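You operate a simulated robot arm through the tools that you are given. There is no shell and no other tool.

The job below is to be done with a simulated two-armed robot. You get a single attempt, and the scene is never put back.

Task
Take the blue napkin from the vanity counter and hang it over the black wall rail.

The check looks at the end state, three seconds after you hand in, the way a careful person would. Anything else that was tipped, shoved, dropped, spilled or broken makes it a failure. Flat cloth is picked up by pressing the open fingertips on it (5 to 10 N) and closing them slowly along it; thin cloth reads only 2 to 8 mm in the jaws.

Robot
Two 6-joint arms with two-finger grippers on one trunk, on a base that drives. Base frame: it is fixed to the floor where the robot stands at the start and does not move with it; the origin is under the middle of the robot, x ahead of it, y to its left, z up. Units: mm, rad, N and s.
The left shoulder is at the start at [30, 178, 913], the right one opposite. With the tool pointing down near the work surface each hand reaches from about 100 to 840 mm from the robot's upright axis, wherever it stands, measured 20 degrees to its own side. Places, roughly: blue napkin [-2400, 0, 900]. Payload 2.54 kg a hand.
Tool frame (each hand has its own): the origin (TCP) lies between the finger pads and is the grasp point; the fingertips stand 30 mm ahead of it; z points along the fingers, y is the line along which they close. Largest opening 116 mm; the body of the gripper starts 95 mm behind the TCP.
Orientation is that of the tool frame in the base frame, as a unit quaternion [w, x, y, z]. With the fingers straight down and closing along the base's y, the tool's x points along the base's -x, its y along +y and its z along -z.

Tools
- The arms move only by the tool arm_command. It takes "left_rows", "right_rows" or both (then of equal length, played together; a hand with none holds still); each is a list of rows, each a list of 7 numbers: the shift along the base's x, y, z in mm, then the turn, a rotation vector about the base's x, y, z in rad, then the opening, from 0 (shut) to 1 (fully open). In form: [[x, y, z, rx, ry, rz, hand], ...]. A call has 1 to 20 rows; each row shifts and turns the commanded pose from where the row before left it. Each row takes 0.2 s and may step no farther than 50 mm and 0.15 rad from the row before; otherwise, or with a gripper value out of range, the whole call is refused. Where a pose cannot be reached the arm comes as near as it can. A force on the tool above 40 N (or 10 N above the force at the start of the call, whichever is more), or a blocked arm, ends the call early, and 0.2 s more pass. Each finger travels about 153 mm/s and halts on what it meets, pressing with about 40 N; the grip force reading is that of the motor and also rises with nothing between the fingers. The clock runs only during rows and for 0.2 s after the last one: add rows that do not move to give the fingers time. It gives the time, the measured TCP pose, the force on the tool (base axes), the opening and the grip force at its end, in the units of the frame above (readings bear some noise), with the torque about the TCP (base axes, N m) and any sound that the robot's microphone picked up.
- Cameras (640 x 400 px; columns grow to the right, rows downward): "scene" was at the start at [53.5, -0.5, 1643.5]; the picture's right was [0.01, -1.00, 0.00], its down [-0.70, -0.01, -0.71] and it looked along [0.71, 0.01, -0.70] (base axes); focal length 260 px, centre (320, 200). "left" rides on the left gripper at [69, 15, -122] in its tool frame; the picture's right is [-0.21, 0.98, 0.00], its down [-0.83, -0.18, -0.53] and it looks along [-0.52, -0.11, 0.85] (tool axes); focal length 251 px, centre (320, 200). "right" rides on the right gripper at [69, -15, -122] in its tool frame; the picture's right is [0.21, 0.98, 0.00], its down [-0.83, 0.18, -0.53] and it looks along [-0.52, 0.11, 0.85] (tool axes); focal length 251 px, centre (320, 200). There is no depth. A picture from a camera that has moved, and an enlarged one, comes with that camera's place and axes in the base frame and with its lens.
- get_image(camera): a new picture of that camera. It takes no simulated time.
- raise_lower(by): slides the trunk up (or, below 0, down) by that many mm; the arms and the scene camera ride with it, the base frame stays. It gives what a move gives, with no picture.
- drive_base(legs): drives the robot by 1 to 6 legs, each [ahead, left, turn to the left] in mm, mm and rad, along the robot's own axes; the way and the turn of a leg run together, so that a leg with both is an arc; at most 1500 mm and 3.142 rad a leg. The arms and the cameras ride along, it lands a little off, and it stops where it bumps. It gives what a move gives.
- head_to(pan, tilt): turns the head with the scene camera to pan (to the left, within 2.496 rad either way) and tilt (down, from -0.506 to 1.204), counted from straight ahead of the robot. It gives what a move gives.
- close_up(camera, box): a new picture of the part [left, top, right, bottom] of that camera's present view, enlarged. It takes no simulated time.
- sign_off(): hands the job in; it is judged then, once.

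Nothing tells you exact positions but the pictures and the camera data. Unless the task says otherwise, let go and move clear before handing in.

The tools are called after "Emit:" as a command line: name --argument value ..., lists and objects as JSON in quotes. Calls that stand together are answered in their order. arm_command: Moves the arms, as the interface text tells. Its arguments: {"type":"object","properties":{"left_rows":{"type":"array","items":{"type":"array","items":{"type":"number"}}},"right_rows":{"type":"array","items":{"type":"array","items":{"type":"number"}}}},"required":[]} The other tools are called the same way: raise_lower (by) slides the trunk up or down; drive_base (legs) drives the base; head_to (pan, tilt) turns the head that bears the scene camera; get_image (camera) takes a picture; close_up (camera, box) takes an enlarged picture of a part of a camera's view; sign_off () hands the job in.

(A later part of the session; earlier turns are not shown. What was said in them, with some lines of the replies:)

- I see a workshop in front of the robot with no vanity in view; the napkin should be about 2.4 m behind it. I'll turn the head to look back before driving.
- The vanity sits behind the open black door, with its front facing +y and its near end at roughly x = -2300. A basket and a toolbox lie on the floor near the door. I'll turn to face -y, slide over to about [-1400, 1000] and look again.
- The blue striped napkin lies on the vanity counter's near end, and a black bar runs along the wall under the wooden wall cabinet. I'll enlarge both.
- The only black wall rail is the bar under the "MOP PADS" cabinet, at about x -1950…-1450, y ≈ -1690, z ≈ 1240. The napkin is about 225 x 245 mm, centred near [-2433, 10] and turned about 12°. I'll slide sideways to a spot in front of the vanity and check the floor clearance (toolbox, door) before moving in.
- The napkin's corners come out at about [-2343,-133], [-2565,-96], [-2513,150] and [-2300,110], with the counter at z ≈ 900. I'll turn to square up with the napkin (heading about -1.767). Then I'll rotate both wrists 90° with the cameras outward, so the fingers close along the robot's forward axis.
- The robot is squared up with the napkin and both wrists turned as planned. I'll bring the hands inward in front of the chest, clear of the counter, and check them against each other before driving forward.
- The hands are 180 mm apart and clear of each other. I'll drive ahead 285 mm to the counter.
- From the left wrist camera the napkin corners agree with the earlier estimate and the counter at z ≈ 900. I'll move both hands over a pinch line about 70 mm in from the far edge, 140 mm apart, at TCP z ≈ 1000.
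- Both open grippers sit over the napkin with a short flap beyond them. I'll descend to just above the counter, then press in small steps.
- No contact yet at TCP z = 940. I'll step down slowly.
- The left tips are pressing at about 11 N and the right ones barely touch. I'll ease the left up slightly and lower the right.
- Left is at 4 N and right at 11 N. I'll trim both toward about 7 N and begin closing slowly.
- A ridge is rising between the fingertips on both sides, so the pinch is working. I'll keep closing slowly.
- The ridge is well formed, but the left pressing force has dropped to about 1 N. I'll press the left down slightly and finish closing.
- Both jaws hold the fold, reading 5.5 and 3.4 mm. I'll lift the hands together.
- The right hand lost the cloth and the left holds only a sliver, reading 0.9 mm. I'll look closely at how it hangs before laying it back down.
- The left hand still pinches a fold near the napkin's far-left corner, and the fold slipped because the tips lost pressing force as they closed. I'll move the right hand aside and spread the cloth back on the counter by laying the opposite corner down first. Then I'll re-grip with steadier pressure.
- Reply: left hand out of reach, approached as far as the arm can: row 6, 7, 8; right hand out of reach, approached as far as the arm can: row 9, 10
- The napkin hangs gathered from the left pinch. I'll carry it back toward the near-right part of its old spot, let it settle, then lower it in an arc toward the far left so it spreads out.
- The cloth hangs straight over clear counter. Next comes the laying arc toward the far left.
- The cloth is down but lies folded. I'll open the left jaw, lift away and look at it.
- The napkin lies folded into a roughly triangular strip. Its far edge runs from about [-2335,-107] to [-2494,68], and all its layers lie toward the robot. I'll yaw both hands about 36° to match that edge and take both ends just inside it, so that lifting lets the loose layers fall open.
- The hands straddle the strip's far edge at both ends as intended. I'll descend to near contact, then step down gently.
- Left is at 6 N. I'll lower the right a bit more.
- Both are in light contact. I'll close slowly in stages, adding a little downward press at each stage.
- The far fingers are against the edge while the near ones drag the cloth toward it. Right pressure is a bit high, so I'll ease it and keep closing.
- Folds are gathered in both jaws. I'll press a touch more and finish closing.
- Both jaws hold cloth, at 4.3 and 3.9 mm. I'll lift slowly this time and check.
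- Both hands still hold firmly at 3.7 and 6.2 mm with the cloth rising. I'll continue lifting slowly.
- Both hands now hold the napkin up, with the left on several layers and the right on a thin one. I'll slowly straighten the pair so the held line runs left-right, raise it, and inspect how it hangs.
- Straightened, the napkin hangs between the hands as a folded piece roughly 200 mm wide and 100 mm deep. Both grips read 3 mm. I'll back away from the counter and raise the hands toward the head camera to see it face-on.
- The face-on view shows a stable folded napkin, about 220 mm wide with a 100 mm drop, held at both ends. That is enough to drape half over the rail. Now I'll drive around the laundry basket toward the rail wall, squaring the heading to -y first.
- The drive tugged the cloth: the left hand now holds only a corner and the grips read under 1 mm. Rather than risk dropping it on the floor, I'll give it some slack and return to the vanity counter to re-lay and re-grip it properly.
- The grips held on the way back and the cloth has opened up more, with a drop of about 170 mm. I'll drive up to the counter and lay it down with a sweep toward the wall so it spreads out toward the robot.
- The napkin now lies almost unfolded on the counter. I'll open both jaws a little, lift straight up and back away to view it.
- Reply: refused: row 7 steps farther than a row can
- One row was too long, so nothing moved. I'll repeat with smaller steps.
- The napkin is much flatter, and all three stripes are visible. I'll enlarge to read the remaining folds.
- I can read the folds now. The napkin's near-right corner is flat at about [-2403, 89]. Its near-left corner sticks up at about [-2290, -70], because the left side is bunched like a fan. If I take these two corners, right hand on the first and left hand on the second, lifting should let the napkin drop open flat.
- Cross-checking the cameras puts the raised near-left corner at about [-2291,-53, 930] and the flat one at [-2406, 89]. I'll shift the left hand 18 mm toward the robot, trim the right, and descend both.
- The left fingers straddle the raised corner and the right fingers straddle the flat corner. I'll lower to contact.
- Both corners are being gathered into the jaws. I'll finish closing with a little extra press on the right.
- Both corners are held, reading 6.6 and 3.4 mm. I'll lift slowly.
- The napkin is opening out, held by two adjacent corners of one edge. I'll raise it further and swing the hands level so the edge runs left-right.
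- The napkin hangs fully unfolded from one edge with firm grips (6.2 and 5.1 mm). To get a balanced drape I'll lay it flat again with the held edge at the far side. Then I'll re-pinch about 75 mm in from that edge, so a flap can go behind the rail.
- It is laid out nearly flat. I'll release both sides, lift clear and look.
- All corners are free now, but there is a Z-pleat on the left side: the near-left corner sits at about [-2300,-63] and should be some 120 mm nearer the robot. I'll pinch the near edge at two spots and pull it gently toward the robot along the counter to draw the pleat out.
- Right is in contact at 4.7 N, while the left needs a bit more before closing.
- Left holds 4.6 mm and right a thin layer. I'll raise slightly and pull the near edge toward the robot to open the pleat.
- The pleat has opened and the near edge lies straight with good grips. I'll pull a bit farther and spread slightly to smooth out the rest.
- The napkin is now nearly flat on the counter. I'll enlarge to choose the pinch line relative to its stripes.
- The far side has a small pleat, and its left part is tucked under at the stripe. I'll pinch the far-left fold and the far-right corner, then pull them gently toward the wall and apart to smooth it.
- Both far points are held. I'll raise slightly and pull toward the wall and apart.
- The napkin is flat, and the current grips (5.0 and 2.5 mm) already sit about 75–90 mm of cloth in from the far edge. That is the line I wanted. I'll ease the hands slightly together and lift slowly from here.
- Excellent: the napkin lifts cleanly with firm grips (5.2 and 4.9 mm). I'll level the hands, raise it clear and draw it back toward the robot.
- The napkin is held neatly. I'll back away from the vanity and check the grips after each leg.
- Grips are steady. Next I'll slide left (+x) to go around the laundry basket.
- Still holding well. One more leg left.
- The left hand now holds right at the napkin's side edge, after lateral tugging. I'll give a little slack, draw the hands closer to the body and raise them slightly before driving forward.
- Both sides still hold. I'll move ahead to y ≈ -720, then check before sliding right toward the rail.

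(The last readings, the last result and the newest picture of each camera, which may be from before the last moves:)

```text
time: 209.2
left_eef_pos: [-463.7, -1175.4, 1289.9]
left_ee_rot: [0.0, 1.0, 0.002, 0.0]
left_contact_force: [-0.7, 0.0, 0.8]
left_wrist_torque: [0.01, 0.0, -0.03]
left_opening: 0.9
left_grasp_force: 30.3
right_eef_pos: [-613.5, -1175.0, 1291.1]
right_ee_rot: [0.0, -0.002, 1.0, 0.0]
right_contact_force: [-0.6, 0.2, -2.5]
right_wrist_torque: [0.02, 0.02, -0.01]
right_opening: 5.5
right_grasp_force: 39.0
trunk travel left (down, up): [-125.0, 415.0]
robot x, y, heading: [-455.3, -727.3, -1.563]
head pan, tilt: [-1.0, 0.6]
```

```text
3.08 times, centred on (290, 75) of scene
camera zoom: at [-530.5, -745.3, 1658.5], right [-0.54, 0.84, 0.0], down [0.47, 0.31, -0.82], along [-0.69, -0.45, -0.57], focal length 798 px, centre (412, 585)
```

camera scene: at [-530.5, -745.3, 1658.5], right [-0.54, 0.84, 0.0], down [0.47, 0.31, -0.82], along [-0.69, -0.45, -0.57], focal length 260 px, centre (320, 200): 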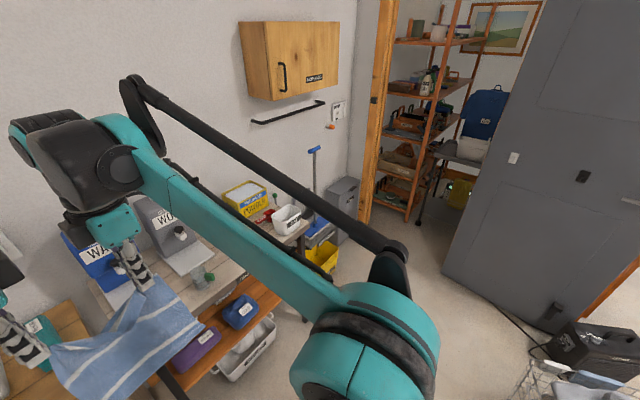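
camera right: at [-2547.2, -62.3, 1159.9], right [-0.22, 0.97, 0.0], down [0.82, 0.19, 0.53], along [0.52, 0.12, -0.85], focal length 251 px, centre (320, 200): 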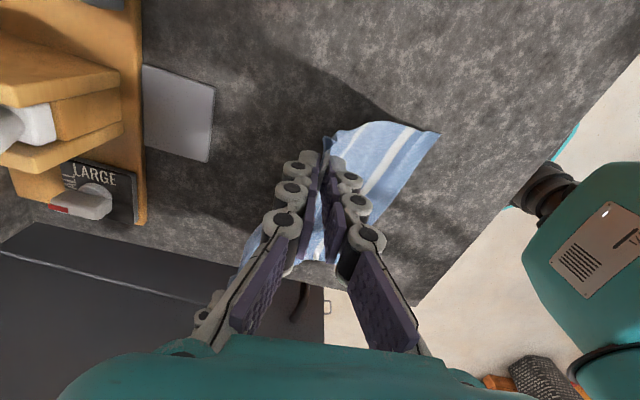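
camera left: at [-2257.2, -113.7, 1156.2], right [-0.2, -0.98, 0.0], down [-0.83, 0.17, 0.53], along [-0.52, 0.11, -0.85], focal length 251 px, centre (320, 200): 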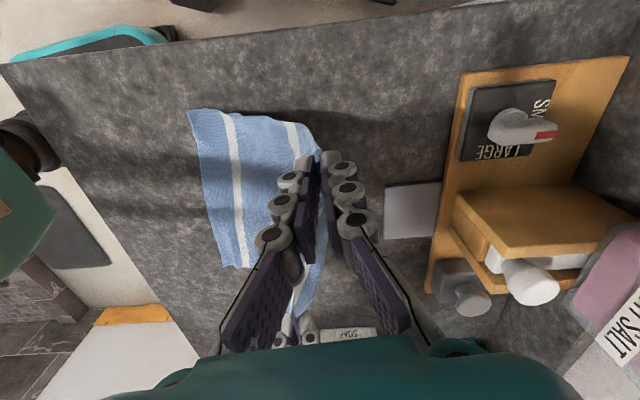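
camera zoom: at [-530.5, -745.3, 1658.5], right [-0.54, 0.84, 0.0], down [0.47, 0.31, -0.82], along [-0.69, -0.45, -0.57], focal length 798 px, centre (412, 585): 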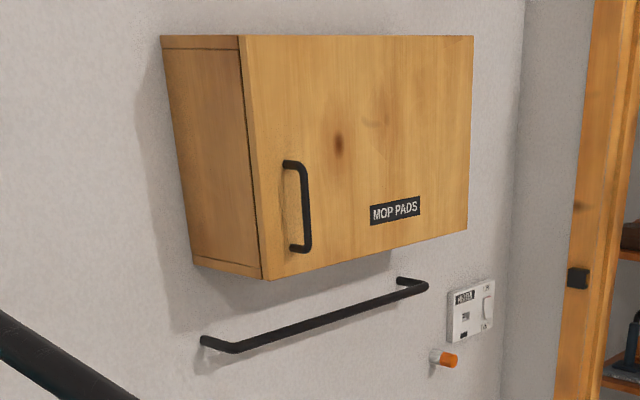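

The cloth still hangs from both hands, and the rail, its standoff and the cabinet above it are clear. I'll slide right to stand in front of the rail.

Emit:
drive_base --legs '[[0, -1200, 0]]'

Emit:
head_to --pan 0.0 --tilt 0.45

Emit:
get_image --camera "scene"

```text
time: 215.3
left_eef_pos: [-1669.2, -1172.6, 1290.0]
left_ee_rot: [0.001, 1.0, -0.003, 0.0]
left_contact_force: [-1.1, -0.4, 0.6]
left_wrist_torque: [-0.04, 0.02, -0.02]
left_opening: 1.0
left_grasp_force: 30.3
right_eef_pos: [-1818.2, -1168.2, 1290.8]
right_ee_rot: [0.0, 0.005, 1.0, 0.0]
right_contact_force: [0.6, 0.4, -1.6]
right_wrist_torque: [-0.03, -0.02, -0.02]
right_opening: 4.9
right_grasp_force: 32.9
trunk travel left (down, up): [-125.0, 415.0]
robot x, y, heading: [-1656.7, -724.8, -1.58]
head pan, tilt: [-1.0, 0.6]
```

```text
time: 216.6
left_eef_pos: [-1670.2, -1172.3, 1289.7]
left_ee_rot: [0.0, 1.0, -0.003, -0.001]
left_contact_force: [0.0, 0.6, 0.4]
left_wrist_torque: [-0.03, -0.03, -0.02]
left_opening: 0.7
left_grasp_force: 30.5
right_eef_pos: [-1817.5, -1168.8, 1291.4]
right_ee_rot: [0.0, 0.004, 1.0, 0.0]
right_contact_force: [0.3, -1.0, 0.3]
right_wrist_torque: [0.11, 0.02, 0.0]
right_opening: 3.6
right_grasp_force: 37.8
trunk travel left (down, up): [-125.0, 415.0]
robot x, y, heading: [-1657.8, -721.0, -1.576]
head pan, tilt: [0.0, 0.45]
```

```text
taken
camera scene: at [-1657.0, -786.3, 1672.1], right [-1.0, 0.01, 0.0], down [0.0, 0.44, -0.9], along [-0.01, -0.9, -0.44], focal length 260 px, centre (320, 200)
```

scene: 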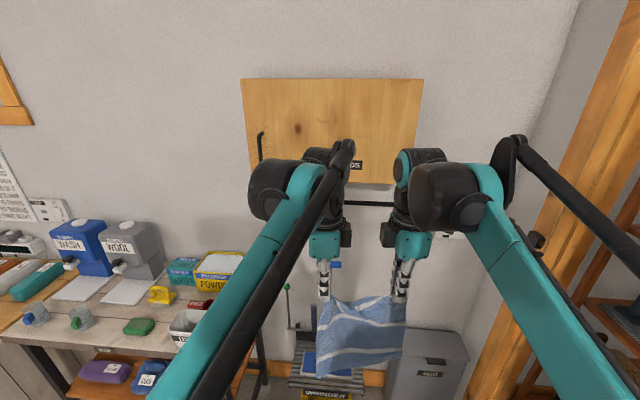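

I'm in front of the rail. From the last side view, the bar stands about 65–70 mm off the wall at z ≈ 1240–1250, and the cabinet bottom is about 120 mm above it. I'll move the hands forward while pitching the grippers to point at the wall, keeping the cloth hanging from the tips.

Emit:
arm_command --left_rows '[[0, -17, 1, -0.117, 0, 0, 0], [0, -17, 1, -0.117, 0, 0, 0], [0, -17, 1, -0.117, 0, 0, 0], [0, -17, 1, -0.117, 0, 0, 0], [0, -17, 1, -0.117, 0, 0, 0], [0, -17, 1, -0.117, 0, 0, 0], [0, -17, 1, -0.117, 0, 0, 0], [0, -17, 1, -0.117, 0, 0, 0], [0, -17, 1, -0.117, 0, 0, 0], [0, -17, 1, -0.117, 0, 0, 0], [0, -17, 1, -0.117, 0, 0, 0], [0, -17, 1, -0.117, 0, 0, 0]]' --right_rows '[[0, -17, 1, -0.117, 0, 0, 0], [0, -17, 1, -0.117, 0, 0, 0], [0, -17, 1, -0.117, 0, 0, 0], [0, -17, 1, -0.117, 0, 0, 0], [0, -17, 1, -0.117, 0, 0, 0], [0, -17, 1, -0.117, 0, 0, 0], [0, -17, 1, -0.117, 0, 0, 0], [0, -17, 1, -0.117, 0, 0, 0], [0, -17, 1, -0.117, 0, 0, 0], [0, -17, 1, -0.117, 0, 0, 0], [0, -17, 1, -0.117, 0, 0, 0], [0, -17, 1, -0.117, 0, 0, 0]]'

Emit:
get_image --camera "scene"

Emit:
get_image --camera "left"

Emit:
get_image --camera "right"

```text
time: 219.2
left_eef_pos: [-1671.6, -1379.4, 1301.7]
left_ee_rot: [0.646, 0.763, -0.002, 0.003]
left_contact_force: [-0.6, 0.6, -0.3]
left_wrist_torque: [0.0, 0.02, 0.01]
left_opening: 0.8
left_grasp_force: 30.4
right_eef_pos: [-1816.5, -1376.2, 1302.4]
right_ee_rot: [0.003, 0.003, 0.764, -0.645]
right_contact_force: [0.2, -0.3, -0.3]
right_wrist_torque: [0.1, -0.02, -0.06]
right_opening: 3.5
right_grasp_force: 38.2
trunk travel left (down, up): [-125.0, 415.0]
robot x, y, heading: [-1656.2, -720.4, -1.577]
head pan, tilt: [0.0, 0.45]
```

```text
taken
camera scene: at [-1657.0, -788.3, 1672.0], right [-1.0, 0.01, 0.0], down [0.0, 0.44, -0.9], along [-0.01, -0.9, -0.44], focal length 260 px, centre (320, 200)
```

scene: 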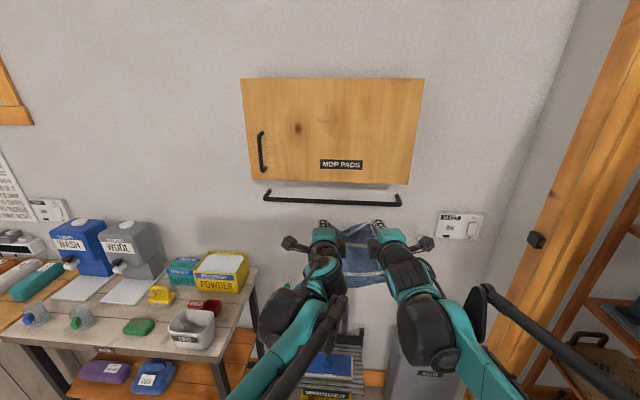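

```text
taken
camera left: at [-1602.5, -1263.3, 1338.0], right [-0.22, -0.16, 0.96], down [-0.82, 0.56, -0.1], along [-0.52, -0.81, -0.26], focal length 251 px, centre (320, 200)
```

left: 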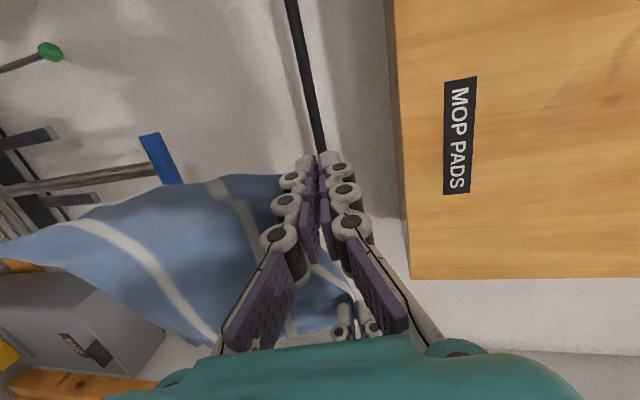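

```text
taken
camera right: at [-1885.4, -1258.1, 1338.6], right [-0.21, 0.16, -0.96], down [0.83, 0.56, -0.08], along [0.52, -0.82, -0.25], focal length 251 px, centre (320, 200)
```

right: 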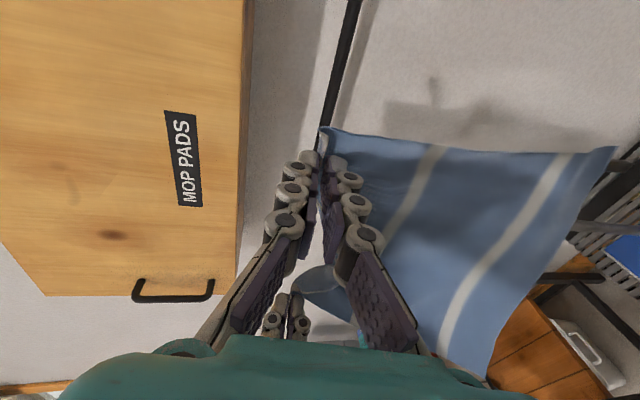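

Both hands point at the wall and still hold the cloth. Triangulating from three cameras puts the bar centre at y ≈ -1661, z ≈ 1243. I'll check how the cloth and flap hang.

Emit:
close_up --camera "scene" --box '[250, 180, 450, 300]'

Emit:
close_up --camera "right" --box '[220, 80, 460, 340]'

Emit:
close_up --camera "left" --box '[200, 80, 440, 350]'

```text
3.20 times, centred on (350, 240) of scene
camera zoom: at [-1657.0, -788.3, 1672.0], right [-1.0, 0.01, 0.0], down [0.0, 0.44, -0.9], along [-0.01, -0.9, -0.44], focal length 830 px, centre (224, 72)
```

zoom: 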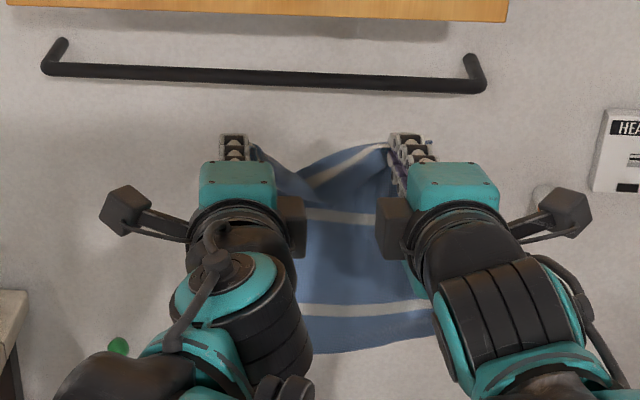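

```text
1.54 times, centred on (340, 210) of right
camera zoom: at [-1885.4, -1258.1, 1338.6], right [-0.21, 0.16, -0.96], down [0.83, 0.56, -0.08], along [0.52, -0.82, -0.25], focal length 387 px, centre (289, 185)
```

zoom: 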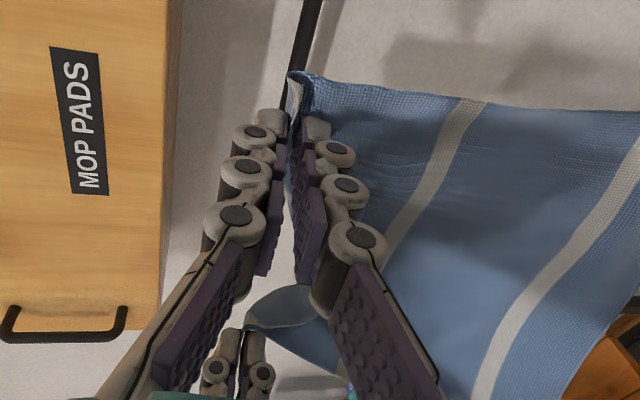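

```text
1.48 times, centred on (320, 215) of left
camera zoom: at [-1602.5, -1263.3, 1338.0], right [-0.22, -0.16, 0.96], down [-0.82, 0.56, -0.1], along [-0.52, -0.81, -0.26], focal length 372 px, centre (320, 178)
```

zoom: 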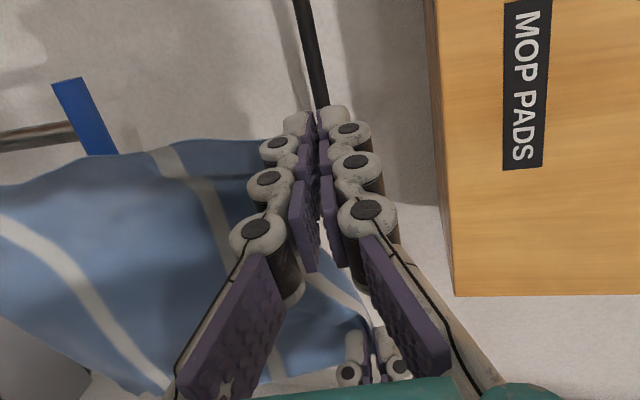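

The flap is small but the hold is enough. I'll pass the tips over the bar about 60 mm above it, so a good length goes behind, then lower and release. First I'll drive ahead 170 mm to bring the wall within comfortable reach, with the tips stopping short of the bar.

Emit:
drive_base --legs '[[170, 0, 0]]'

Emit:
get_image --camera "scene"

Emit:
get_image --camera "left"

Emit:
get_image --camera "right"

```text
time: 220.6
left_eef_pos: [-1672.6, -1550.0, 1301.2]
left_ee_rot: [0.646, 0.764, -0.003, 0.002]
left_contact_force: [-0.5, -0.6, 0.4]
left_wrist_torque: [0.0, -0.02, -0.02]
left_opening: 1.0
left_grasp_force: 30.5
right_eef_pos: [-1818.2, -1546.4, 1302.6]
right_ee_rot: [0.002, 0.003, 0.765, -0.645]
right_contact_force: [-0.8, -1.5, -0.6]
right_wrist_torque: [-0.03, 0.03, 0.0]
right_opening: 2.8
right_grasp_force: 29.8
trunk travel left (down, up): [-125.0, 415.0]
robot x, y, heading: [-1657.1, -892.7, -1.58]
head pan, tilt: [0.0, 0.45]
```

```text
taken
camera scene: at [-1658.3, -958.2, 1672.0], right [-1.0, 0.01, 0.0], down [0.0, 0.44, -0.9], along [-0.01, -0.9, -0.44], focal length 260 px, centre (320, 200)
```

scene: 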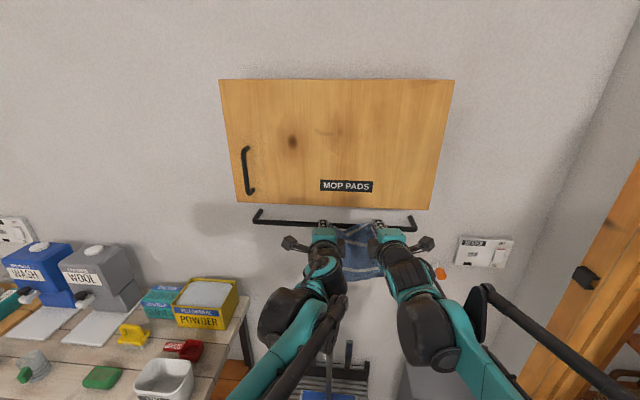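

```text
taken
camera left: at [-1603.9, -1433.1, 1338.2], right [-0.22, -0.16, 0.96], down [-0.82, 0.56, -0.1], along [-0.52, -0.81, -0.26], focal length 251 px, centre (320, 200)
```

left: 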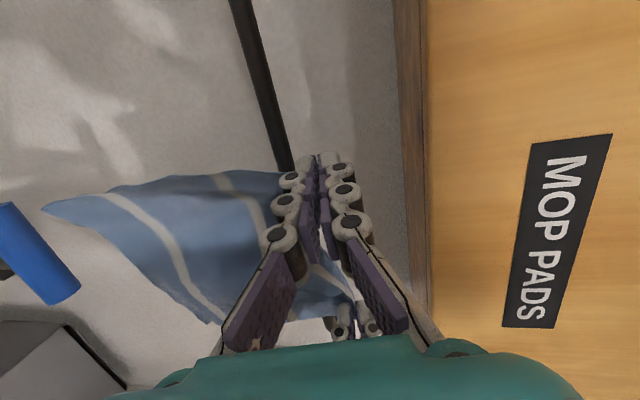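

```text
taken
camera right: at [-1887.0, -1427.8, 1338.7], right [-0.21, 0.17, -0.96], down [0.83, 0.56, -0.08], along [0.52, -0.82, -0.25], focal length 251 px, centre (320, 200)
```

right: 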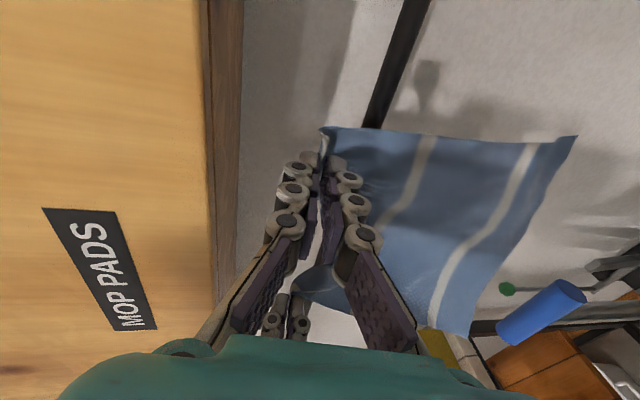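

The bar is confirmed at y ≈ -1662, z ≈ 1242. The cabinet bottom is at z ≈ 1365 and its front at y ≈ -1587. I'll level the grippers, set the TCP at z ≈ 1289 (fits under the cabinet) and advance over the bar slowly.

Emit:
arm_command --left_rows '[[0, 0, -6, -0.085, 0, 0, 0], [0, 0, -6, -0.085, 0, 0, 0], [0, -10, 0, 0, 0, 0, 0], [0, -10, 0, 0, 0, 0, 0], [0, -10, 0, 0, 0, 0, 0], [0, -10, 0, 0, 0, 0, 0], [0, -10, 0, 0, 0, 0, 0], [0, -10, 0, 0, 0, 0, 0], [0, -10, 0, 0, 0, 0, 0]]' --right_rows '[[0, 0, -7, -0.085, 0, 0, 0], [0, -2, -7, -0.085, 0, 0, 0], [0, -10, 0, 0, 0, 0, 0], [0, -10, 0, 0, 0, 0, 0], [0, -10, 0, 0, 0, 0, 0], [0, -10, 0, 0, 0, 0, 0], [0, -10, 0, 0, 0, 0, 0], [0, -10, 0, 0, 0, 0, 0], [0, -10, 0, 0, 0, 0, 0]]'

Emit:
close_up --camera "scene" --box '[240, 180, 440, 310]'

Emit:
get_image --camera "left"

Emit:
get_image --camera "right"

```text
time: 222.6
left_eef_pos: [-1673.2, -1619.3, 1291.2]
left_ee_rot: [0.708, 0.706, -0.003, 0.001]
left_contact_force: [-0.4, -0.1, -0.4]
left_wrist_torque: [0.0, -0.02, 0.02]
left_opening: 1.0
left_grasp_force: 30.5
right_eef_pos: [-1817.4, -1613.2, 1290.9]
right_ee_rot: [-0.003, -0.004, -0.706, 0.708]
right_contact_force: [-0.8, -1.1, 0.5]
right_wrist_torque: [-0.03, -0.02, 0.02]
right_opening: 2.5
right_grasp_force: 29.9
right hand out of reach, approached as far as the arm can: row 3
trunk travel left (down, up): [-125.0, 415.0]
robot x, y, heading: [-1656.3, -894.7, -1.58]
head pan, tilt: [0.0, 0.45]
```

```text
3.08 times, centred on (340, 245) of scene
camera zoom: at [-1658.4, -957.3, 1672.0], right [-1.0, 0.01, 0.0], down [0.0, 0.44, -0.9], along [-0.01, -0.9, -0.44], focal length 798 px, centre (258, 62)
```

zoom: 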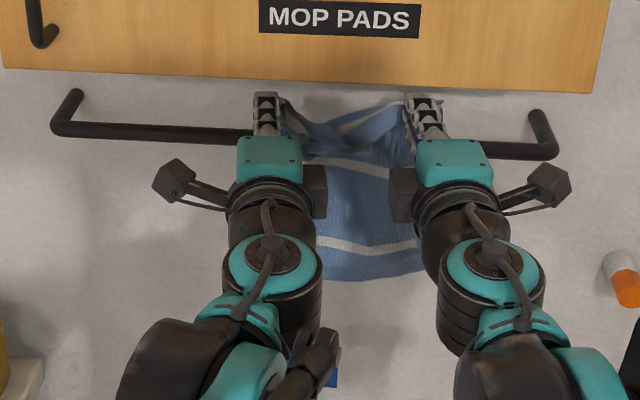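

```text
taken
camera left: at [-1604.0, -1499.0, 1306.8], right [-0.22, 0.0, 0.98], down [-0.82, 0.53, -0.19], along [-0.52, -0.85, -0.12], focal length 251 px, centre (320, 200)
```

left: 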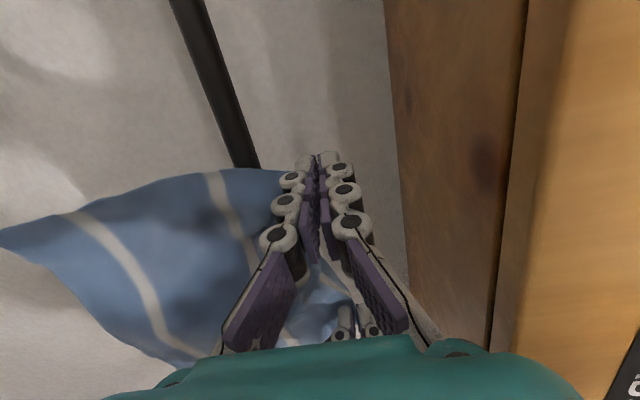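

```text
taken
camera right: at [-1887.6, -1491.2, 1306.8], right [-0.21, 0.0, -0.98], down [0.83, 0.53, -0.18], along [0.52, -0.85, -0.11], focal length 251 px, centre (320, 200)
```

right: 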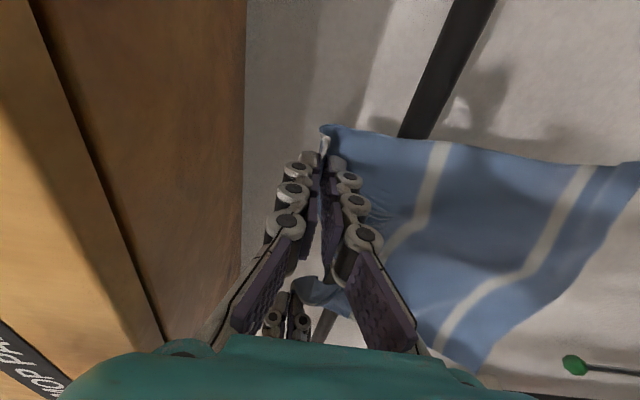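

The tips are almost at the bar, and the cabinet clears the grippers. Since the right arm is near its reach limit, I'll use the base for the next 50 mm.

Emit:
drive_base --legs '[[50, 0, 0]]'

Emit:
close_up --camera "scene" --box '[240, 180, 440, 310]'

Emit:
get_image --camera "left"

Emit:
get_image --camera "right"

```text
time: 223.5
left_eef_pos: [-1672.3, -1671.2, 1290.0]
left_ee_rot: [0.708, 0.706, -0.002, 0.002]
left_contact_force: [0.7, -1.1, -0.8]
left_wrist_torque: [0.03, -0.04, 0.01]
left_opening: 0.8
left_grasp_force: 31.3
right_eef_pos: [-1817.5, -1664.5, 1289.9]
right_ee_rot: [0.004, 0.003, 0.707, -0.707]
right_contact_force: [0.8, -2.3, -0.5]
right_wrist_torque: [-0.03, -0.02, 0.0]
right_opening: 3.8
right_grasp_force: 32.1
trunk travel left (down, up): [-125.0, 415.0]
robot x, y, heading: [-1659.2, -942.6, -1.577]
head pan, tilt: [0.0, 0.45]
```

```text
3.08 times, centred on (340, 245) of scene
camera zoom: at [-1658.7, -1009.2, 1671.9], right [-1.0, 0.01, 0.0], down [0.0, 0.44, -0.9], along [-0.01, -0.9, -0.44], focal length 798 px, centre (258, 62)
```

zoom: 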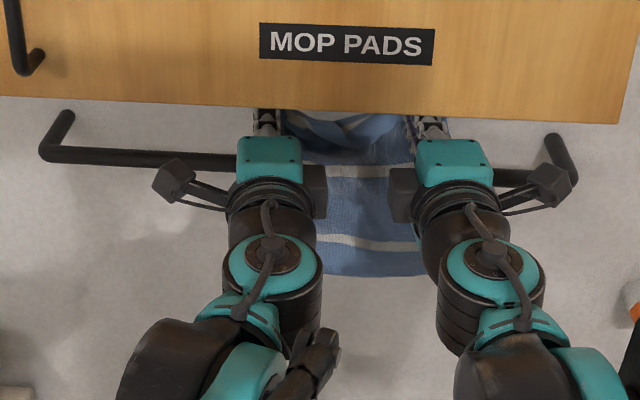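

```text
taken
camera left: at [-1603.9, -1550.1, 1305.9], right [-0.22, 0.0, 0.98], down [-0.82, 0.53, -0.19], along [-0.52, -0.85, -0.12], focal length 251 px, centre (320, 200)
```

left: 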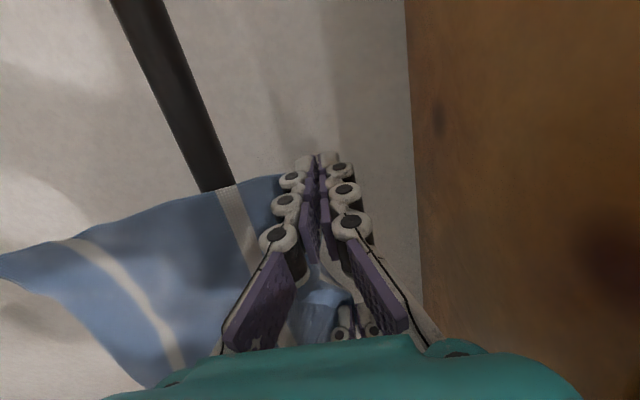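

```text
taken
camera right: at [-1887.5, -1542.7, 1305.8], right [-0.21, 0.0, -0.98], down [0.83, 0.53, -0.17], along [0.52, -0.85, -0.11], focal length 251 px, centre (320, 200)
```

right: 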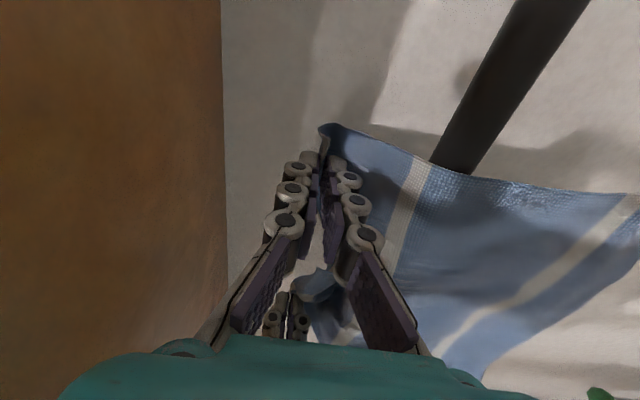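

The cloth is now bending over the bar with the tips past it. I'll advance the last bit toward the wall gently.

Emit:
arm_command --left_rows '[[0, -4, 0, 0, 0, 0, 0], [0, -4, 0, 0, 0, 0, 0], [0, -4, 0, 0, 0, 0, 0]]' --right_rows '[[0, -6, 0, 0, 0, 0, 0], [0, -6, 0, 0, 0, 0, 0], [0, -6, 0, 0, 0, 0, 0]]'

Emit:
get_image --camera "left"

Emit:
get_image --camera "right"

```text
time: 224.3
left_eef_pos: [-1672.5, -1681.2, 1290.9]
left_ee_rot: [0.709, 0.705, -0.003, 0.003]
left_contact_force: [-0.7, 0.0, 0.4]
left_wrist_torque: [-0.02, -0.01, 0.02]
left_opening: 0.9
left_grasp_force: 31.1
right_eef_pos: [-1817.2, -1680.2, 1291.3]
right_ee_rot: [-0.003, -0.003, -0.707, 0.708]
right_contact_force: [-0.3, 2.2, -0.6]
right_wrist_torque: [0.04, -0.02, -0.02]
right_opening: 0.7
right_grasp_force: 26.4
trunk travel left (down, up): [-125.0, 415.0]
robot x, y, heading: [-1660.4, -945.0, -1.579]
head pan, tilt: [0.0, 0.45]
```

```text
taken
camera left: at [-1604.1, -1560.2, 1306.7], right [-0.22, 0.0, 0.98], down [-0.82, 0.53, -0.19], along [-0.52, -0.85, -0.12], focal length 251 px, centre (320, 200)
```

left: 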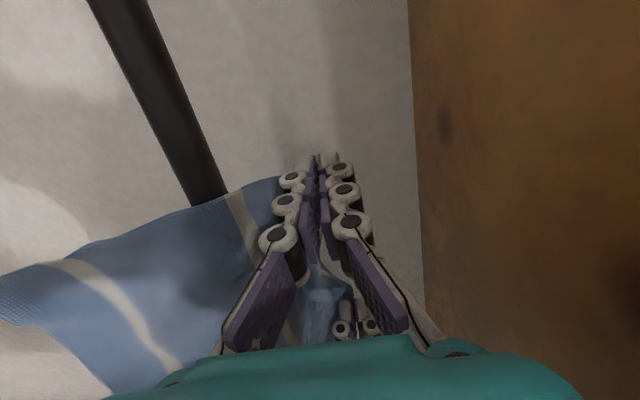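

```text
taken
camera right: at [-1887.7, -1558.8, 1306.6], right [-0.21, 0.0, -0.98], down [0.83, 0.53, -0.18], along [0.52, -0.85, -0.11], focal length 251 px, centre (320, 200)
```

right: 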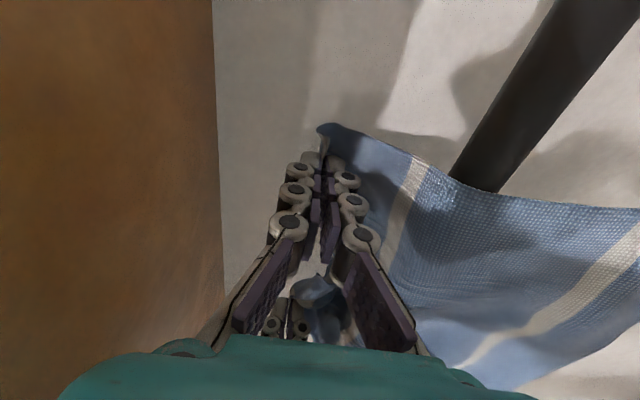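

The middle stripe has already passed behind the bar, so about half the napkin is on the wall side. I'll advance a few millimetres more, then open the jaws slightly and let the edge drop behind the bar.

Emit:
arm_command --left_rows '[[0, -4, 1, 0, 0, 0, 0], [0, -4, 1, 0, 0, 0, 0], [0, 0, 0, 0, 0, 0, 0], [0, 0, 0, 0, 0, 0, 0.04], [0, 0, 0, 0, 0, 0, 0.08], [0, 0, 0, 0, 0, 0, 0.12], [0, 0, 0, 0, 0, 0, 0.12], [0, 0, 0, 0, 0, 0, 0.12], [0, 0, 0, 0, 0, 0, 0.12]]' --right_rows '[[0, -4, 1, 0, 0, 0, 0], [0, -4, 1, 0, 0, 0, 0], [0, 0, 0, 0, 0, 0, 0], [0, 0, 0, 0, 0, 0, 0.04], [0, 0, 0, 0, 0, 0, 0.08], [0, 0, 0, 0, 0, 0, 0.12], [0, 0, 0, 0, 0, 0, 0.12], [0, 0, 0, 0, 0, 0, 0.12], [0, 0, 0, 0, 0, 0, 0.12]]'

Emit:
get_image --camera "left"

Emit:
get_image --camera "right"

Emit:
close_up --camera "scene" --box '[240, 180, 440, 310]'

```text
time: 226.3
left_eef_pos: [-1672.4, -1689.4, 1293.6]
left_ee_rot: [0.708, 0.706, -0.002, 0.002]
left_contact_force: [0.1, -0.3, 0.2]
left_wrist_torque: [-0.03, 0.0, 0.01]
left_opening: 14.0
left_grasp_force: 0.1
right_eef_pos: [-1818.5, -1687.8, 1292.9]
right_ee_rot: [-0.003, -0.003, -0.706, 0.708]
right_contact_force: [-0.2, -0.3, -0.7]
right_wrist_torque: [0.0, -0.05, -0.01]
right_opening: 14.2
right_grasp_force: 0.0
trunk travel left (down, up): [-125.0, 415.0]
robot x, y, heading: [-1660.3, -941.8, -1.573]
head pan, tilt: [0.0, 0.45]
```

```text
taken
camera left: at [-1603.5, -1567.7, 1309.3], right [-0.22, 0.0, 0.98], down [-0.82, 0.53, -0.19], along [-0.52, -0.85, -0.12], focal length 251 px, centre (320, 200)
```

left: 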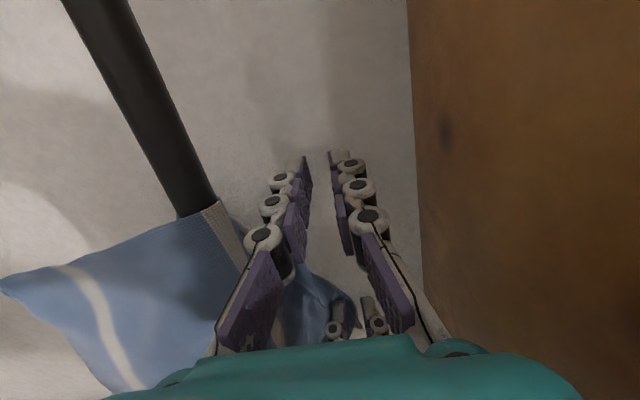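

```text
taken
camera right: at [-1887.8, -1565.9, 1309.1], right [-0.21, 0.0, -0.98], down [0.83, 0.53, -0.18], along [0.52, -0.85, -0.11], focal length 251 px, centre (320, 200)
```

right: 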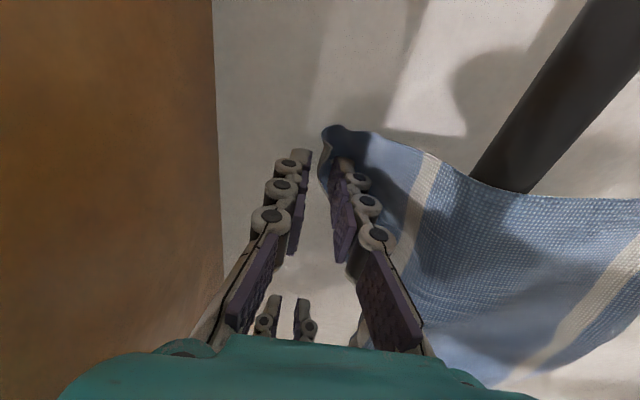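

```text
3.08 times, centred on (340, 245) of scene
camera zoom: at [-1658.6, -1006.0, 1672.1], right [-1.0, 0.01, 0.0], down [0.0, 0.44, -0.9], along [-0.01, -0.9, -0.44], focal length 798 px, centre (258, 62)
```

zoom: 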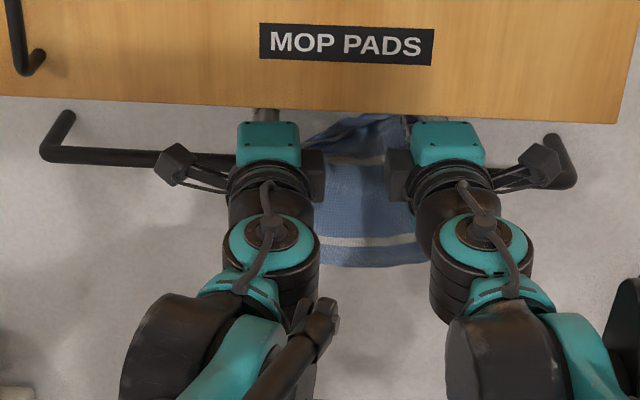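

On the left, the cloth has dropped behind the bar and stays draped. On the right, a corner is still tucked over the lower fingertip. I'll slide the right hand straight back slowly so that corner slips off.

Emit:
arm_command --right_rows '[[0, 4, 0, 0, 0, 0, 0.12], [0, 4, 0, 0, 0, 0, 0.12], [0, 4, 0, 0, 0, 0, 0.12], [0, 4, 0, 0, 0, 0, 0.12], [0, 4, 0, 0, 0, 0, 0.12], [0, 0, 0, 0, 0, 0, 0.12]]'

Emit:
get_image --camera "right"

Emit:
get_image --camera "left"

```text
time: 227.7
left_eef_pos: [-1671.0, -1688.9, 1293.8]
left_ee_rot: [0.708, 0.706, -0.003, 0.002]
left_contact_force: [0.3, 0.4, -0.2]
left_wrist_torque: [-0.01, 0.03, -0.01]
left_opening: 13.9
left_grasp_force: 0.1
right_eef_pos: [-1818.4, -1668.0, 1293.2]
right_ee_rot: [-0.002, -0.003, -0.706, 0.708]
right_contact_force: [0.1, -0.7, -0.4]
right_wrist_torque: [0.04, 0.0, 0.01]
right_opening: 13.7
right_grasp_force: 0.0
trunk travel left (down, up): [-125.0, 415.0]
robot x, y, heading: [-1660.6, -943.0, -1.575]
head pan, tilt: [0.0, 0.45]
```

```text
taken
camera right: at [-1887.5, -1546.4, 1309.0], right [-0.21, 0.0, -0.98], down [0.83, 0.53, -0.18], along [0.52, -0.85, -0.11], focal length 251 px, centre (320, 200)
```

right: 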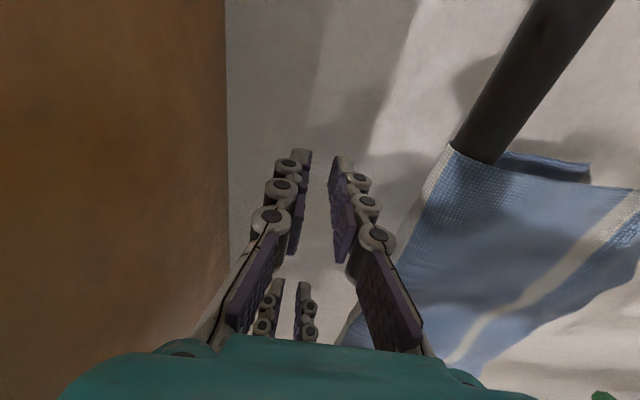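

```text
taken
camera left: at [-1603.5, -1567.9, 1309.3], right [-0.22, 0.0, 0.98], down [-0.82, 0.53, -0.19], along [-0.52, -0.85, -0.12], focal length 251 px, centre (320, 200)
```

left: 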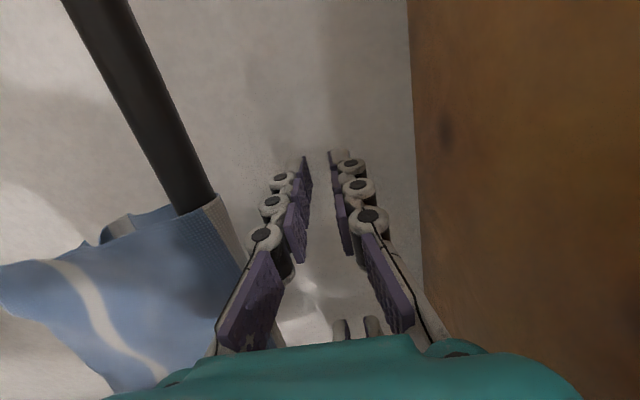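

The napkin has dropped behind the bar on both sides and hangs with its middle stripe on top. I'll withdraw both hands straight back.

Emit:
arm_command --left_rows '[[0, 6, 1, 0, 0, 0, 0.12], [0, 10, 1, 0, 0, 0, 0.12], [0, 10, 0, 0, 0, 0, 0.12], [0, 15, 0, 0, 0, 0, 0.12], [0, 15, 0, 0, 0, 0, 0.12], [0, 20, 0, 0, 0, 0, 0.12], [0, 20, 0, 0, 0, 0, 0.12], [0, 20, 0, 0, 0, 0, 0.12], [0, 20, 0, 0, 0, 0, 0.12], [0, 20, 0, 0, 0, 0, 0.12]]' --right_rows '[[0, 6, 1, 0, 0, 0, 0.12], [0, 10, 1, 0, 0, 0, 0.12], [0, 10, 0, 0, 0, 0, 0.12], [0, 15, 0, 0, 0, 0, 0.12], [0, 15, 0, 0, 0, 0, 0.12], [0, 20, 0, 0, 0, 0, 0.12], [0, 20, 0, 0, 0, 0, 0.12], [0, 20, 0, 0, 0, 0, 0.12], [0, 20, 0, 0, 0, 0, 0.12], [0, 20, 0, 0, 0, 0, 0.12]]'

Emit:
get_image --camera "left"

Emit:
get_image --camera "right"

Emit:
close_up --camera "scene" --box '[240, 180, 440, 310]'

```text
time: 229.9
left_eef_pos: [-1673.8, -1531.5, 1294.5]
left_ee_rot: [0.709, 0.705, -0.002, 0.002]
left_contact_force: [0.3, 1.0, -0.2]
left_wrist_torque: [0.02, 0.01, 0.02]
left_opening: 13.9
left_grasp_force: 0.2
right_eef_pos: [-1818.1, -1510.0, 1293.7]
right_ee_rot: [-0.003, -0.003, -0.706, 0.709]
right_contact_force: [0.2, 0.6, 0.9]
right_wrist_torque: [0.01, -0.01, 0.01]
right_opening: 13.8
right_grasp_force: 0.0
trunk travel left (down, up): [-125.0, 415.0]
robot x, y, heading: [-1658.1, -945.3, -1.577]
head pan, tilt: [0.0, 0.45]
```

```text
taken
camera left: at [-1604.9, -1410.1, 1310.8], right [-0.22, 0.0, 0.98], down [-0.82, 0.53, -0.19], along [-0.52, -0.85, -0.11], focal length 251 px, centre (320, 200)
```

left: 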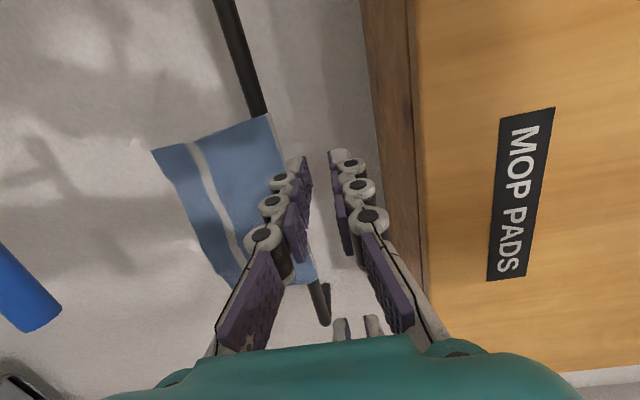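

```text
taken
camera right: at [-1887.1, -1388.6, 1310.9], right [-0.21, 0.0, -0.98], down [0.83, 0.53, -0.18], along [0.52, -0.85, -0.11], focal length 251 px, centre (320, 200)
```

right: 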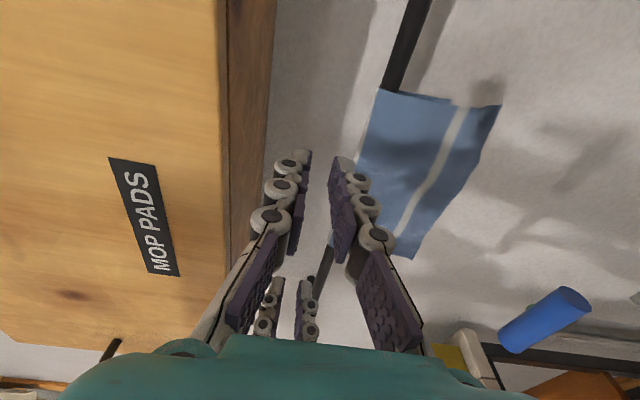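

```text
3.08 times, centred on (340, 245) of scene
camera zoom: at [-1658.5, -1003.7, 1672.2], right [-1.0, 0.01, 0.0], down [0.0, 0.43, -0.9], along [-0.01, -0.9, -0.43], focal length 798 px, centre (258, 62)
```

zoom: 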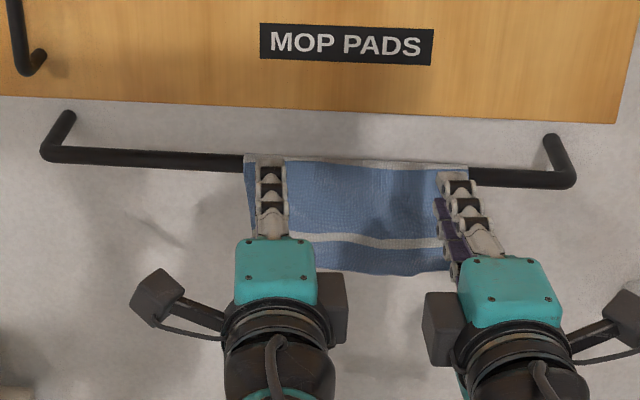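

The napkin hangs neatly over the bar, about half on each side. I'll back off a little, keeping clear of the basket behind me, and check the final scene.

Emit:
drive_base --legs '[[-180, 0, 0]]'

Emit:
arm_command --left_rows '[[0, 20, 0, 0, 0, 0, 0.12], [0, 20, 0, 0, 0, 0, 0.12], [0, 20, 0, 0, 0, 0, 0.12], [0, 0, 0, 0, 0, 0, 0.12], [0, 0, 0, 0, 0, 0, 0.12], [0, 0, 0, 0, 0, 0, 0.12], [0, 0, 0, 0, 0, 0, 0.12], [0, 0, 0, 0, 0, 0, 0.12], [0, 0, 0, 0, 0, 0, 0.12], [0, 0, 0, 0, 0, 0, 0.12]]' --right_rows '[[0, 20, 0, 0, 0, 0, 0.12], [0, 20, 0, 0, 0, 0, 0.12], [0, 20, 0, 0, 0, 0, 0.12], [0, 0, 0, 0, 0, 0, 0.12], [0, 0, 0, 0, 0, 0, 0.12], [0, 0, 0, 0, 0, 0, 0.12], [0, 0, 0, 0, 0, 0, 0.12], [0, 0, 0, 0, 0, 0, 0.12], [0, 0, 0, 0, 0, 0, 0.12], [0, 0, 0, 0, 0, 0, 0.12]]'

Emit:
get_image --camera "scene"

Emit:
close_up --camera "scene" --box '[240, 170, 420, 280]'

Emit:
get_image --camera "left"

Emit:
get_image --camera "right"

```text
time: 231.4
left_eef_pos: [-1672.9, -1352.4, 1294.6]
left_ee_rot: [0.709, 0.705, -0.002, 0.003]
left_contact_force: [-0.7, 0.6, 0.7]
left_wrist_torque: [-0.02, 0.0, -0.03]
left_opening: 13.9
left_grasp_force: 0.0
right_eef_pos: [-1816.3, -1331.7, 1295.5]
right_ee_rot: [-0.003, -0.002, -0.706, 0.709]
right_contact_force: [0.3, 0.4, -1.0]
right_wrist_torque: [0.02, 0.0, 0.01]
right_opening: 13.9
right_grasp_force: 0.1
trunk travel left (down, up): [-125.0, 415.0]
robot x, y, heading: [-1656.3, -761.5, -1.579]
head pan, tilt: [0.0, 0.45]
```

```text
time: 233.6
left_eef_pos: [-1671.1, -1293.8, 1295.2]
left_ee_rot: [0.708, 0.706, -0.003, 0.002]
left_contact_force: [-0.2, 0.2, 0.5]
left_wrist_torque: [-0.03, -0.01, 0.03]
left_opening: 14.0
left_grasp_force: 0.0
right_eef_pos: [-1817.5, -1273.6, 1294.4]
right_ee_rot: [-0.003, -0.003, -0.707, 0.708]
right_contact_force: [0.0, 0.3, 0.4]
right_wrist_torque: [0.01, -0.01, 0.02]
right_opening: 13.8
right_grasp_force: 0.0
trunk travel left (down, up): [-125.0, 415.0]
robot x, y, heading: [-1661.2, -760.5, -1.58]
head pan, tilt: [0.0, 0.45]
```

```text
taken
camera scene: at [-1657.3, -826.9, 1672.1], right [-1.0, 0.01, 0.0], down [0.0, 0.44, -0.9], along [-0.01, -0.9, -0.44], focal length 260 px, centre (320, 200)
```

scene: 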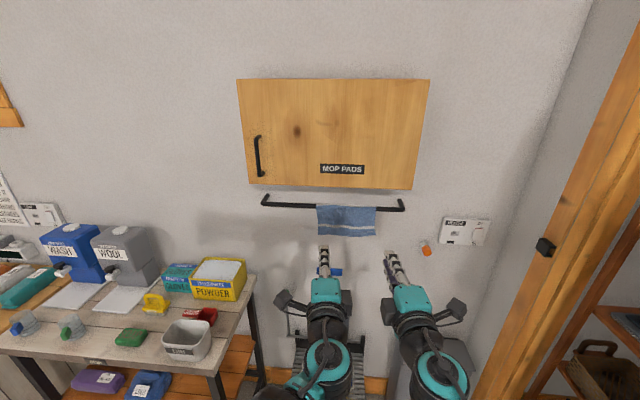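

```text
3.56 times, centred on (330, 225) of scene
camera zoom: at [-1657.3, -826.9, 1672.1], right [-1.0, 0.01, 0.0], down [0.0, 0.44, -0.9], along [-0.01, -0.9, -0.44], focal length 923 px, centre (284, 111)
```

zoom: 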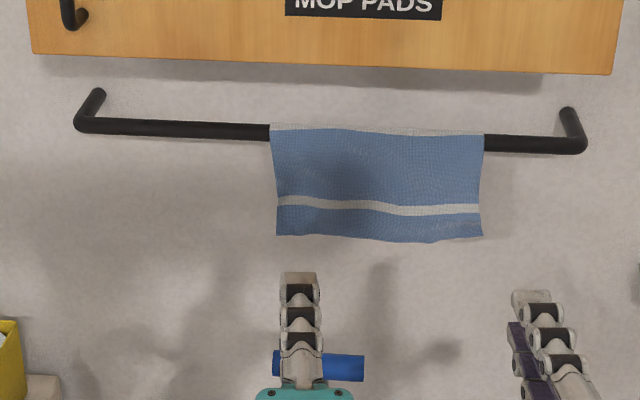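

```text
taken
camera left: at [-1603.2, -1173.6, 1310.7], right [-0.22, 0.0, 0.98], down [-0.82, 0.53, -0.19], along [-0.52, -0.85, -0.12], focal length 251 px, centre (320, 200)
```

left: 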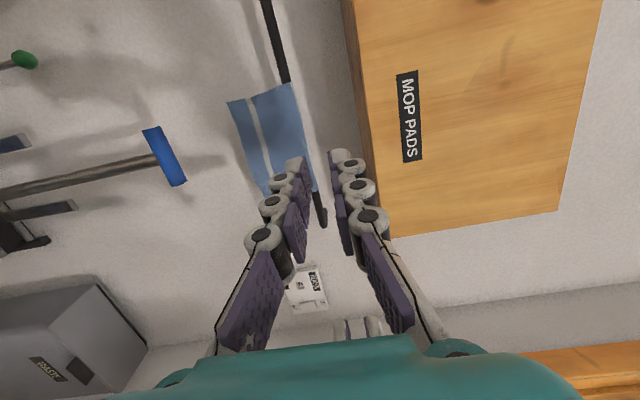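

```text
taken
camera right: at [-1887.4, -1151.9, 1310.8], right [-0.21, 0.0, -0.98], down [0.83, 0.53, -0.18], along [0.52, -0.85, -0.11], focal length 251 px, centre (320, 200)
```

right: 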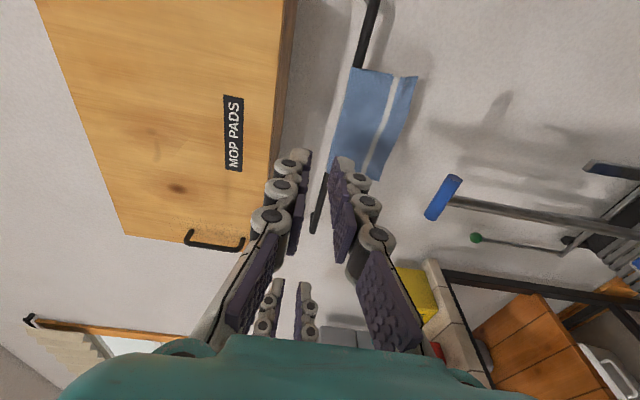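

The napkin hangs flat and still over the black wall rail, roughly half in front and half behind. The hands are clear, and nothing else in these views looks disturbed, so I'm handing in the job.

Emit:
sign_off

```text
The job is handed in.
```

The blue napkin is hanging flat over the black wall rail, roughly half in front and half behind, and I've handed in the job. It stayed put for the few seconds I watched after letting go.

- **Retries:** It took several tries on the vanity counter. My first grip slipped, so I spread the napkin out again and re-gripped it before carrying it over. It never reached the floor.
- **Surroundings:** Both hands were clear of the rail when I handed in. I saw nothing tipped or moved at the rail wall, and nothing disturbed on the vanity while I worked there. I did not go back for a last look at the vanity after hanging the napkin.
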